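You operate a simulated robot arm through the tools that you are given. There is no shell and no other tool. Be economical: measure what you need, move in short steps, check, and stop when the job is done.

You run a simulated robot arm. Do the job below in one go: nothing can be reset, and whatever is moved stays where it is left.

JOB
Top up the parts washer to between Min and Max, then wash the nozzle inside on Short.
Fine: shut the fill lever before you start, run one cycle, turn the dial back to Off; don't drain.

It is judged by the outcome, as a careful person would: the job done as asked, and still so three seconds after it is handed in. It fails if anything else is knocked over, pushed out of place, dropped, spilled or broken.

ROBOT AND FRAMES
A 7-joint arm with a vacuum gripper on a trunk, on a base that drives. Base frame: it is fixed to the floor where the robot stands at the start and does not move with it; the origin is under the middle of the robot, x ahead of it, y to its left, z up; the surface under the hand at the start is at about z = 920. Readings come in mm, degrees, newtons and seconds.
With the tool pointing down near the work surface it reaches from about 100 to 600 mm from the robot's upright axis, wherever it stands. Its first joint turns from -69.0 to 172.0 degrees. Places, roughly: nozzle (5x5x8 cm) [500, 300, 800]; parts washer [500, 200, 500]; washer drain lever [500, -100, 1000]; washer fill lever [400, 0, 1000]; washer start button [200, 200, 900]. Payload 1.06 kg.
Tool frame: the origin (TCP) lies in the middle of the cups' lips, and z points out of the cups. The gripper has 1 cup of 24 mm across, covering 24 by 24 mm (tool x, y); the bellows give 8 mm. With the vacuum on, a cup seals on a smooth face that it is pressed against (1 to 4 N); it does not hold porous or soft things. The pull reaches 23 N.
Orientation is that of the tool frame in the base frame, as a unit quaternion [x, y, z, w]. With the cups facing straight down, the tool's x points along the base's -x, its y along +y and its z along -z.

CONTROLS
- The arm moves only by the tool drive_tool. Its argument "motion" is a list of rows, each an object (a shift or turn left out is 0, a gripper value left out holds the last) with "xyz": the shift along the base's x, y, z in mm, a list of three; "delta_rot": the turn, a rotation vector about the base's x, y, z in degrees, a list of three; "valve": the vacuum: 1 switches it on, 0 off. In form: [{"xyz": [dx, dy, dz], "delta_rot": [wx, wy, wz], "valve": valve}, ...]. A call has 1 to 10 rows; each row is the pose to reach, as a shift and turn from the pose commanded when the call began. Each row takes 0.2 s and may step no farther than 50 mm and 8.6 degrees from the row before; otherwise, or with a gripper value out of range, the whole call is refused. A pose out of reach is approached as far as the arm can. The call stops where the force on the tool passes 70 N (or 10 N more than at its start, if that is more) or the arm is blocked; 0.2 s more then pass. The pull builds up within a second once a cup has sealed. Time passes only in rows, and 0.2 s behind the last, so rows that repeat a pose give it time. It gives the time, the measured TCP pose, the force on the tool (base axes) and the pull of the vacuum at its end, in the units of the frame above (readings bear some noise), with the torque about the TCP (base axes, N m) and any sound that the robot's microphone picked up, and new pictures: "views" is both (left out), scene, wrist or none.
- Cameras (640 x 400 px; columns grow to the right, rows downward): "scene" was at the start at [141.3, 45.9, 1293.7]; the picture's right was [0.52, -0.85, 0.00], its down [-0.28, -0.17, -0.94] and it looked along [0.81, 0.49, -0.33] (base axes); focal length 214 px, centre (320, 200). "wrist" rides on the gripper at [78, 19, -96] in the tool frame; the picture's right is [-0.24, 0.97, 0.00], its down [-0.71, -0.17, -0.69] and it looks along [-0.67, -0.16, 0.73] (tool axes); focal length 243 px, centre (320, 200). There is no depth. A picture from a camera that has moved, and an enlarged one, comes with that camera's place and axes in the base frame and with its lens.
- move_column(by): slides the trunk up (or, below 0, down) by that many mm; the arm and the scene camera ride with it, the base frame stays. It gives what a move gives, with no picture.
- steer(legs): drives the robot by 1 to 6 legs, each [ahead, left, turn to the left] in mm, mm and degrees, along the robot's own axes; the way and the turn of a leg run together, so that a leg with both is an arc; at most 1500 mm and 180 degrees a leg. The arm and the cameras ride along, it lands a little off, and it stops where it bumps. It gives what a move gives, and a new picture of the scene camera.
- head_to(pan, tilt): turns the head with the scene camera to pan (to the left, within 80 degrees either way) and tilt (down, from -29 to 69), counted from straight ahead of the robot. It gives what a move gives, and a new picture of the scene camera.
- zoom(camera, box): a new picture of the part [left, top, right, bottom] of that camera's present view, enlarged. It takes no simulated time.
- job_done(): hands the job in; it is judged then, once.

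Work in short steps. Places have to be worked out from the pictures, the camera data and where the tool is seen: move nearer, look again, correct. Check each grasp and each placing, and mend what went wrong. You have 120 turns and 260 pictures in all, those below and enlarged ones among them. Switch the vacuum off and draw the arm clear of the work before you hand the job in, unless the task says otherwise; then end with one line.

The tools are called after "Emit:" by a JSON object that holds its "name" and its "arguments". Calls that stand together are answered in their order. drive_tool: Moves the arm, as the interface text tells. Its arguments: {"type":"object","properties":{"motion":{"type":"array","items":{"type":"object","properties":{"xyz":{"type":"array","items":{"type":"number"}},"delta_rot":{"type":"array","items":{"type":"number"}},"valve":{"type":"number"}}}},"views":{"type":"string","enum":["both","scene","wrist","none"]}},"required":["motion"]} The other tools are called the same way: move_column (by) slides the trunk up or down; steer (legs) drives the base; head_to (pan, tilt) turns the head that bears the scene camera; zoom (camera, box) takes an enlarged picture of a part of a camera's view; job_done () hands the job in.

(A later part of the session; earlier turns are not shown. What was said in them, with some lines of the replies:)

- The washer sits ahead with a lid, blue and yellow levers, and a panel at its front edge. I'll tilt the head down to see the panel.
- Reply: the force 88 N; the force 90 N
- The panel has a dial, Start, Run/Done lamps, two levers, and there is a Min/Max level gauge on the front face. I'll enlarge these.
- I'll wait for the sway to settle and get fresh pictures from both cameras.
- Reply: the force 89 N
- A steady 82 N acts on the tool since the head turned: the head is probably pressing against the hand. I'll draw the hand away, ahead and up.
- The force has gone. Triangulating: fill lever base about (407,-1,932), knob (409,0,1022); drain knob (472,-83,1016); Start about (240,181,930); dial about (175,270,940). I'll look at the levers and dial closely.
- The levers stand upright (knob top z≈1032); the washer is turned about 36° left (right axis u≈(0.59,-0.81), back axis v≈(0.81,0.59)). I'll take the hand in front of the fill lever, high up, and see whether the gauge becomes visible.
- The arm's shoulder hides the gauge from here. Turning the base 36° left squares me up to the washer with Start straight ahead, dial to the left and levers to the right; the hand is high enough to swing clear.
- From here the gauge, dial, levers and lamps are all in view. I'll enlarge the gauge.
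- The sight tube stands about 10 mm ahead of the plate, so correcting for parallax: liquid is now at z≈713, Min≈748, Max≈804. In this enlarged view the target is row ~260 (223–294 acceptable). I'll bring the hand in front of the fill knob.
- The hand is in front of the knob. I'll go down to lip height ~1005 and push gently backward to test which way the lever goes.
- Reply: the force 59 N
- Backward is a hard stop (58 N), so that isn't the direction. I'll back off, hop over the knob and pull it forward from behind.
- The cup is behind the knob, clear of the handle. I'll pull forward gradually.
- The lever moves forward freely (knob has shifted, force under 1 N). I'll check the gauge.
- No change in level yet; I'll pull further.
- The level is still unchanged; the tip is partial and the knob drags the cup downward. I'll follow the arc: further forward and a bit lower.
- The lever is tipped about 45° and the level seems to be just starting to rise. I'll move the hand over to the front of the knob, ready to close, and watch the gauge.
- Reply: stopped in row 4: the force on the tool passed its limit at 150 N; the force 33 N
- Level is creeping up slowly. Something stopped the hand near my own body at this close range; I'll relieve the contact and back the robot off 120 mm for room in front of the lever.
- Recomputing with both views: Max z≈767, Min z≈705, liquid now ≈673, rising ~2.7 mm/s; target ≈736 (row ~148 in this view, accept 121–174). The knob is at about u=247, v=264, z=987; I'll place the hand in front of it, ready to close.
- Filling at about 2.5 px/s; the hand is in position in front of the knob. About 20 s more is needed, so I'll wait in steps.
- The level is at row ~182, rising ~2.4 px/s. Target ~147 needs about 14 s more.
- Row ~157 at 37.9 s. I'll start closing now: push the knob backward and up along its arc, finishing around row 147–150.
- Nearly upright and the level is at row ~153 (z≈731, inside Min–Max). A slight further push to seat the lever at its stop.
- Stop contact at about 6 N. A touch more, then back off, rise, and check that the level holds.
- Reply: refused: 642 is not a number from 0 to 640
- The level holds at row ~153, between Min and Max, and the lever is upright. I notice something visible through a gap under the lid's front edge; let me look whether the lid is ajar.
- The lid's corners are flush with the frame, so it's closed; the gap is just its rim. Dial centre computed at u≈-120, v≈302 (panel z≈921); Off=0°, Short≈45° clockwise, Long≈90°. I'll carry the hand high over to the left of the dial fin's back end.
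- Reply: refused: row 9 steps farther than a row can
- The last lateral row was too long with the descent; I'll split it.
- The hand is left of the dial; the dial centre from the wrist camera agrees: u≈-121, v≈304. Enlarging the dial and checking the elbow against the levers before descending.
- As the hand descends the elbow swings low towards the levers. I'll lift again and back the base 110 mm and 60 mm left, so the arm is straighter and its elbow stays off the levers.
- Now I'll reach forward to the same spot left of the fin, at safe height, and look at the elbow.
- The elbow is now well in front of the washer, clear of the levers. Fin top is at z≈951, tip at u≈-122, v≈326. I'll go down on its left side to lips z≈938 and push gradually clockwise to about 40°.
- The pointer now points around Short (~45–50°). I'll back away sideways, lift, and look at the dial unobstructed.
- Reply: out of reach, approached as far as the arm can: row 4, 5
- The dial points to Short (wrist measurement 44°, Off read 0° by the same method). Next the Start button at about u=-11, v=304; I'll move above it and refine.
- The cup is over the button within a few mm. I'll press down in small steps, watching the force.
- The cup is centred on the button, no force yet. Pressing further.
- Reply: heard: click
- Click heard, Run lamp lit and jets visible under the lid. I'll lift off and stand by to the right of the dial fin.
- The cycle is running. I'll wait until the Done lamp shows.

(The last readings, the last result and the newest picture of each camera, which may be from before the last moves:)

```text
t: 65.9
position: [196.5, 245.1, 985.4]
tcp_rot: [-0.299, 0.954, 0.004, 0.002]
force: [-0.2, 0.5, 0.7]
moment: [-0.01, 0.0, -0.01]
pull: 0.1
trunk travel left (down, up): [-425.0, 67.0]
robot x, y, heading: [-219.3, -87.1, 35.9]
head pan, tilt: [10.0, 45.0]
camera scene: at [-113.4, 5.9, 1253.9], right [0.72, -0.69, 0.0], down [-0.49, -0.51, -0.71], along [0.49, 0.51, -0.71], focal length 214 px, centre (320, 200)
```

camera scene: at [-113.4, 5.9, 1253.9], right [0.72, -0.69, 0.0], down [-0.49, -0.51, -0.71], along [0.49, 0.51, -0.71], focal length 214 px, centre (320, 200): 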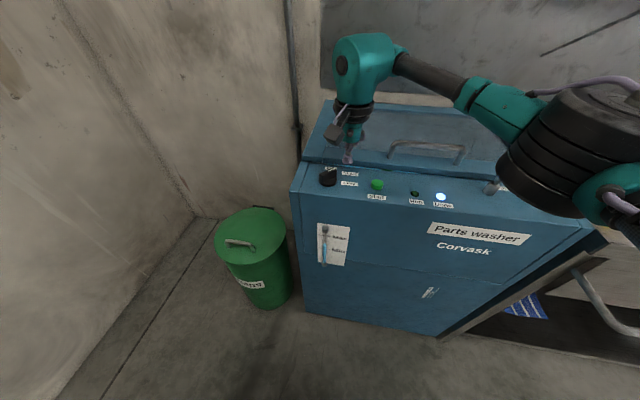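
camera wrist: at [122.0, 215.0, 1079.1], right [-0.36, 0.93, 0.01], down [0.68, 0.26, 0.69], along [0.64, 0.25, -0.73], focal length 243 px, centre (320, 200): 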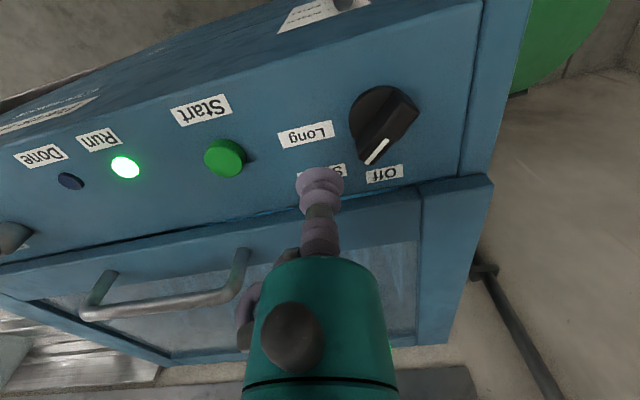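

Done is lit and Run is off. Now I'll go down on the right of the fin and push its back end counter-clockwise to Off.

Emit:
{"name": "drive_tool", "arguments": {"motion": [{"xyz": [-2.8, 0.4, -25]}, {"xyz": [-2.8, 0.4, -47]}, {"xyz": [-8.3, 9.7, -47]}, {"xyz": [-5, 13, -47]}, {"xyz": [-1.2, 16.9, -47]}, {"xyz": [0.5, 21, -47]}, {"xyz": [2.4, 26.2, -47]}, {"xyz": [2.4, 26.2, -47]}]}}

Emit:
{"name": "zoom", "arguments": {"camera": "wrist", "box": [272, 80, 464, 200]}}

```text
t: 67.7
position: [198.7, 270.5, 939.6]
tcp_rot: [-0.299, 0.954, 0.004, 0.002]
force: [0.2, -0.6, 1.1]
moment: [0.0, 0.01, 0.0]
pull: 0.1
trunk travel left (down, up): [-425.0, 67.0]
robot x, y, heading: [-220.1, -87.6, 36.1]
head pan, tilt: [10.0, 45.0]
camera scene: at [-113.4, 5.9, 1253.9], right [0.72, -0.69, 0.0], down [-0.49, -0.51, -0.71], along [0.49, 0.51, -0.71], focal length 214 px, centre (320, 200)
camera wrist: at [124.2, 241.0, 1032.5], right [-0.36, 0.93, 0.01], down [0.68, 0.26, 0.69], along [0.64, 0.25, -0.73], focal length 243 px, centre (320, 200)
```

scene: 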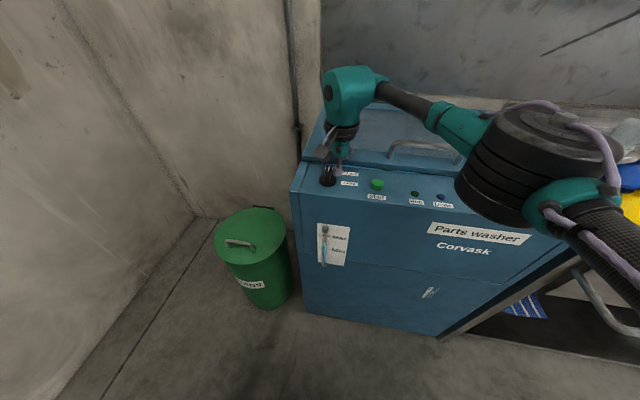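
wrist: 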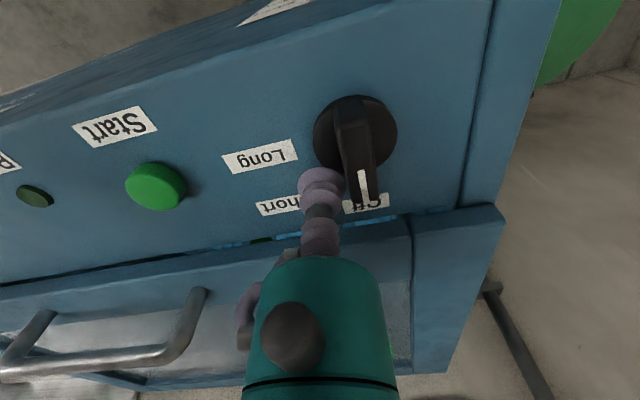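

```text
3.33 times, centred on (368, 140) of wrist
camera zoom: at [124.2, 241.0, 1032.5], right [-0.36, 0.93, 0.01], down [0.68, 0.26, 0.69], along [0.64, 0.25, -0.73], focal length 809 px, centre (160, 400)
```

zoom: 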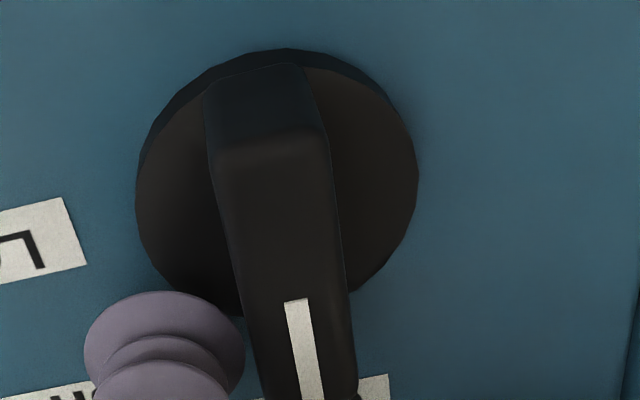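

The pointer is at about 2° from Off. A tiny nudge more, then withdraw.

Emit:
{"name": "drive_tool", "arguments": {"motion": [{"xyz": [-0.5, 0.8, 0]}, {"xyz": [-1, 1.5, 0]}, {"xyz": [10, -12, 0]}, {"xyz": [10, -12, 40]}, {"xyz": [10, -12, 80]}, {"xyz": [10, -12, 80]}]}}

Emit:
{"name": "zoom", "arguments": {"camera": "wrist", "box": [240, 40, 432, 160]}}

Emit:
{"name": "zoom", "arguments": {"camera": "scene", "box": [290, 150, 450, 250]}}

```text
t: 69.1
position: [208.1, 259.4, 1019.6]
tcp_rot: [-0.299, 0.954, 0.003, 0.002]
force: [-0.6, -0.4, -0.4]
moment: [0.01, -0.01, 0.0]
pull: 0.1
trunk travel left (down, up): [-425.0, 67.0]
robot x, y, heading: [-217.9, -87.3, 35.9]
head pan, tilt: [10.0, 45.0]
camera scene: at [-113.3, 6.0, 1253.9], right [0.72, -0.69, 0.0], down [-0.49, -0.51, -0.71], along [0.49, 0.51, -0.71], focal length 214 px, centre (320, 200)
camera wrist: at [134.1, 228.5, 1113.1], right [-0.36, 0.93, 0.01], down [0.68, 0.26, 0.69], along [0.64, 0.25, -0.73], focal length 243 px, centre (320, 200)
```

scene: 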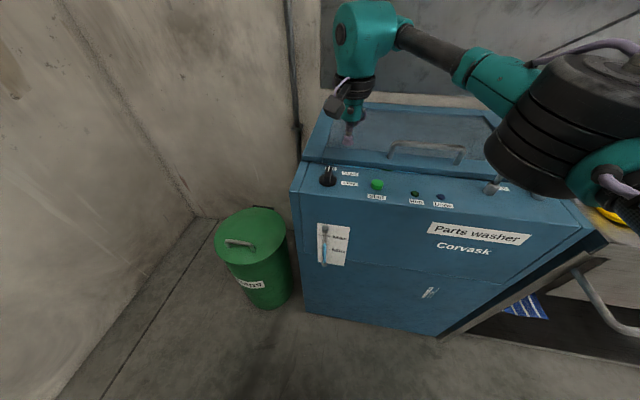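
wrist: 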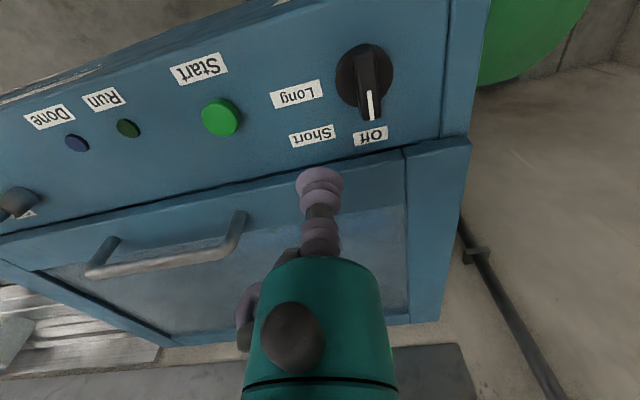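

```text
3.33 times, centred on (336, 100) of wrist
camera zoom: at [134.1, 228.5, 1113.1], right [-0.36, 0.93, 0.01], down [0.68, 0.26, 0.69], along [0.64, 0.25, -0.73], focal length 809 px, centre (267, 533)
```

zoom: 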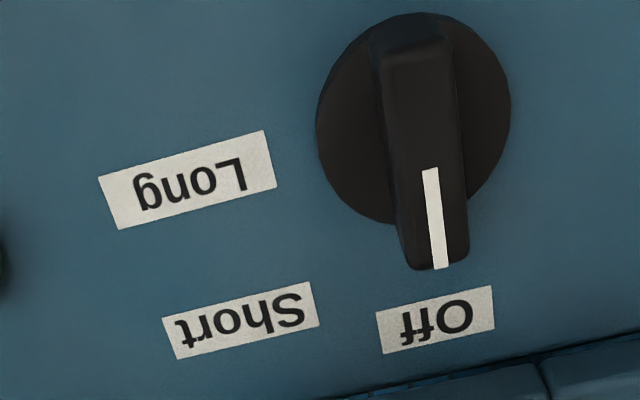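

```text
4.00 times, centred on (370, 200) of scene
camera zoom: at [-113.3, 6.0, 1253.9], right [0.72, -0.69, 0.0], down [-0.49, -0.51, -0.71], along [0.49, 0.51, -0.71], focal length 858 px, centre (120, 200)
```

zoom: 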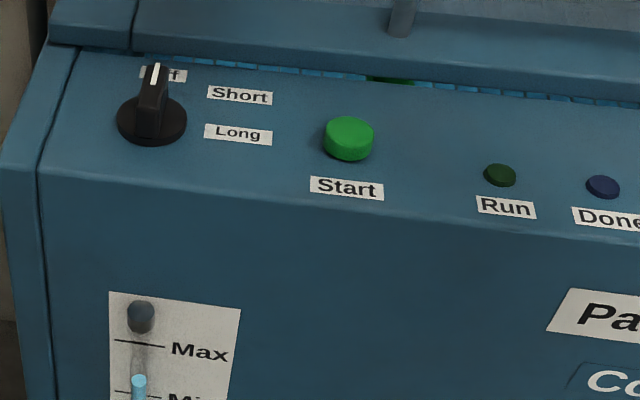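

The dial is at Off and both lamps are out. I'll draw the hand up and back the base away from the washer, then check levers and gauge once more.

Emit:
{"name": "drive_tool", "arguments": {"motion": [{"xyz": [-20, -15, 30]}, {"xyz": [-50, -37, 50]}, {"xyz": [-80, -59, 60]}], "views": "none"}}

Emit:
{"name": "steer", "arguments": {"legs": [[-120, 0, 0]]}}

Emit:
{"name": "head_to", "arguments": {"pan": 0, "tilt": 35}}

```text
t: 69.9
position: [128.4, 199.3, 1078.9]
tcp_rot: [-0.298, 0.955, 0.004, 0.003]
force: [0.5, 0.0, -0.5]
moment: [-0.01, -0.02, -0.01]
pull: 0.0
trunk travel left (down, up): [-425.0, 67.0]
robot x, y, heading: [-217.8, -84.0, 35.9]
head pan, tilt: [10.0, 45.0]
```

```text
t: 71.2
position: [33.0, 130.7, 1081.1]
tcp_rot: [-0.298, 0.955, 0.003, 0.002]
force: [0.3, 0.2, 0.6]
moment: [-0.01, 0.0, -0.03]
pull: 0.1
trunk travel left (down, up): [-425.0, 67.0]
robot x, y, heading: [-317.1, -153.8, 36.0]
head pan, tilt: [10.0, 45.0]
camera scene: at [-210.7, -64.9, 1254.0], right [0.72, -0.69, 0.0], down [-0.49, -0.51, -0.71], along [0.49, 0.51, -0.71], focal length 214 px, centre (320, 200)
```

scene: 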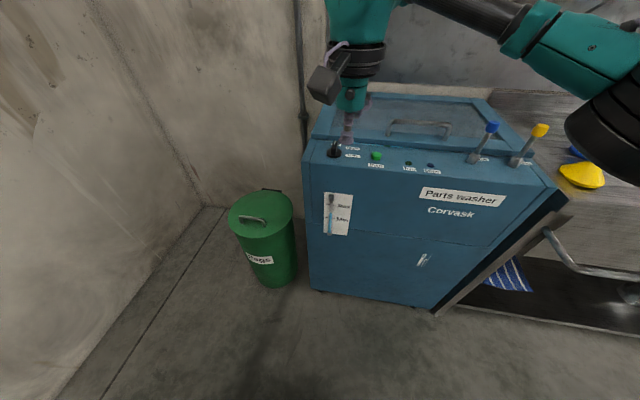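

```text
t: 71.9
position: [32.5, 129.2, 1078.7]
tcp_rot: [-0.298, 0.954, 0.004, 0.001]
force: [-0.6, 0.3, -0.3]
moment: [-0.01, -0.01, -0.01]
pull: 0.1
trunk travel left (down, up): [-425.0, 67.0]
robot x, y, heading: [-322.7, -154.9, 36.1]
head pan, tilt: [0.0, 35.0]
camera scene: at [-195.3, -71.1, 1268.7], right [0.59, -0.81, 0.0], down [-0.46, -0.34, -0.82], along [0.66, 0.48, -0.57], focal length 214 px, centre (320, 200)
```

scene: 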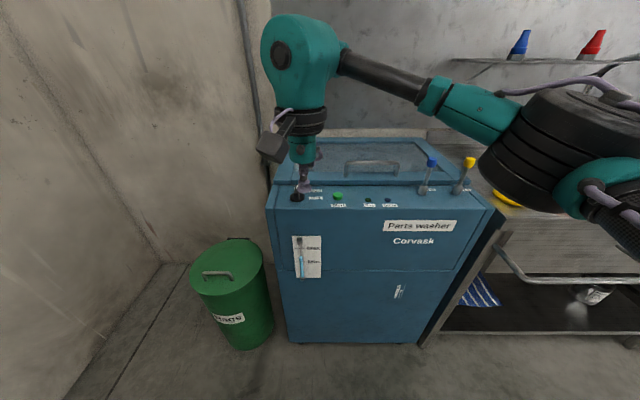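

Emit:
{"name": "zoom", "arguments": {"camera": "scene", "box": [270, 225, 350, 285]}}

Emit:
{"name": "zoom", "arguments": {"camera": "scene", "box": [370, 140, 498, 220]}}

```text
6.67 times, centred on (310, 255) of scene
camera zoom: at [-195.3, -71.1, 1268.7], right [0.59, -0.81, 0.0], down [-0.46, -0.34, -0.82], along [0.66, 0.48, -0.57], focal length 1430 px, centre (387, -167)
```

zoom: 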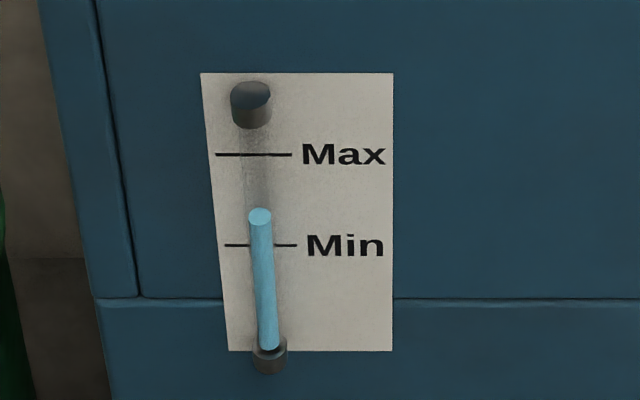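

```text
5.00 times, centred on (434, 180) of scene
camera zoom: at [-195.3, -71.1, 1268.7], right [0.59, -0.81, 0.0], down [-0.46, -0.34, -0.82], along [0.66, 0.48, -0.57], focal length 1072 px, centre (-250, 300)
```

zoom: 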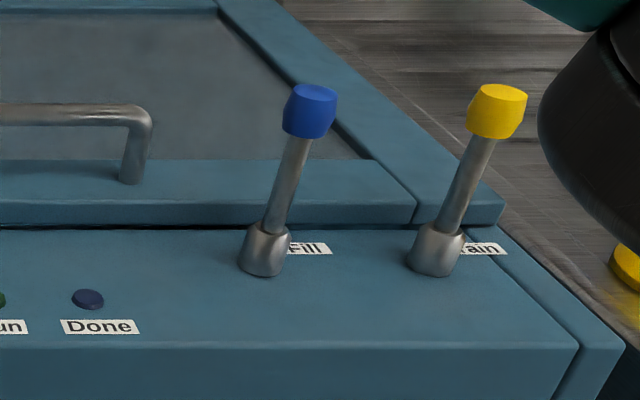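

The level sits between Min and Max, both levers are upright (shut), the dial is at Off, and the arm is clear. Handing in.

Emit:
{"name": "job_done", "arguments": {}}

```text
The job is handed in.
```

The parts washer is filled to between Min and Max and the fill lever is shut. One Short cycle ran until the Done lamp lit, the dial is back at Off, and nothing was drained.
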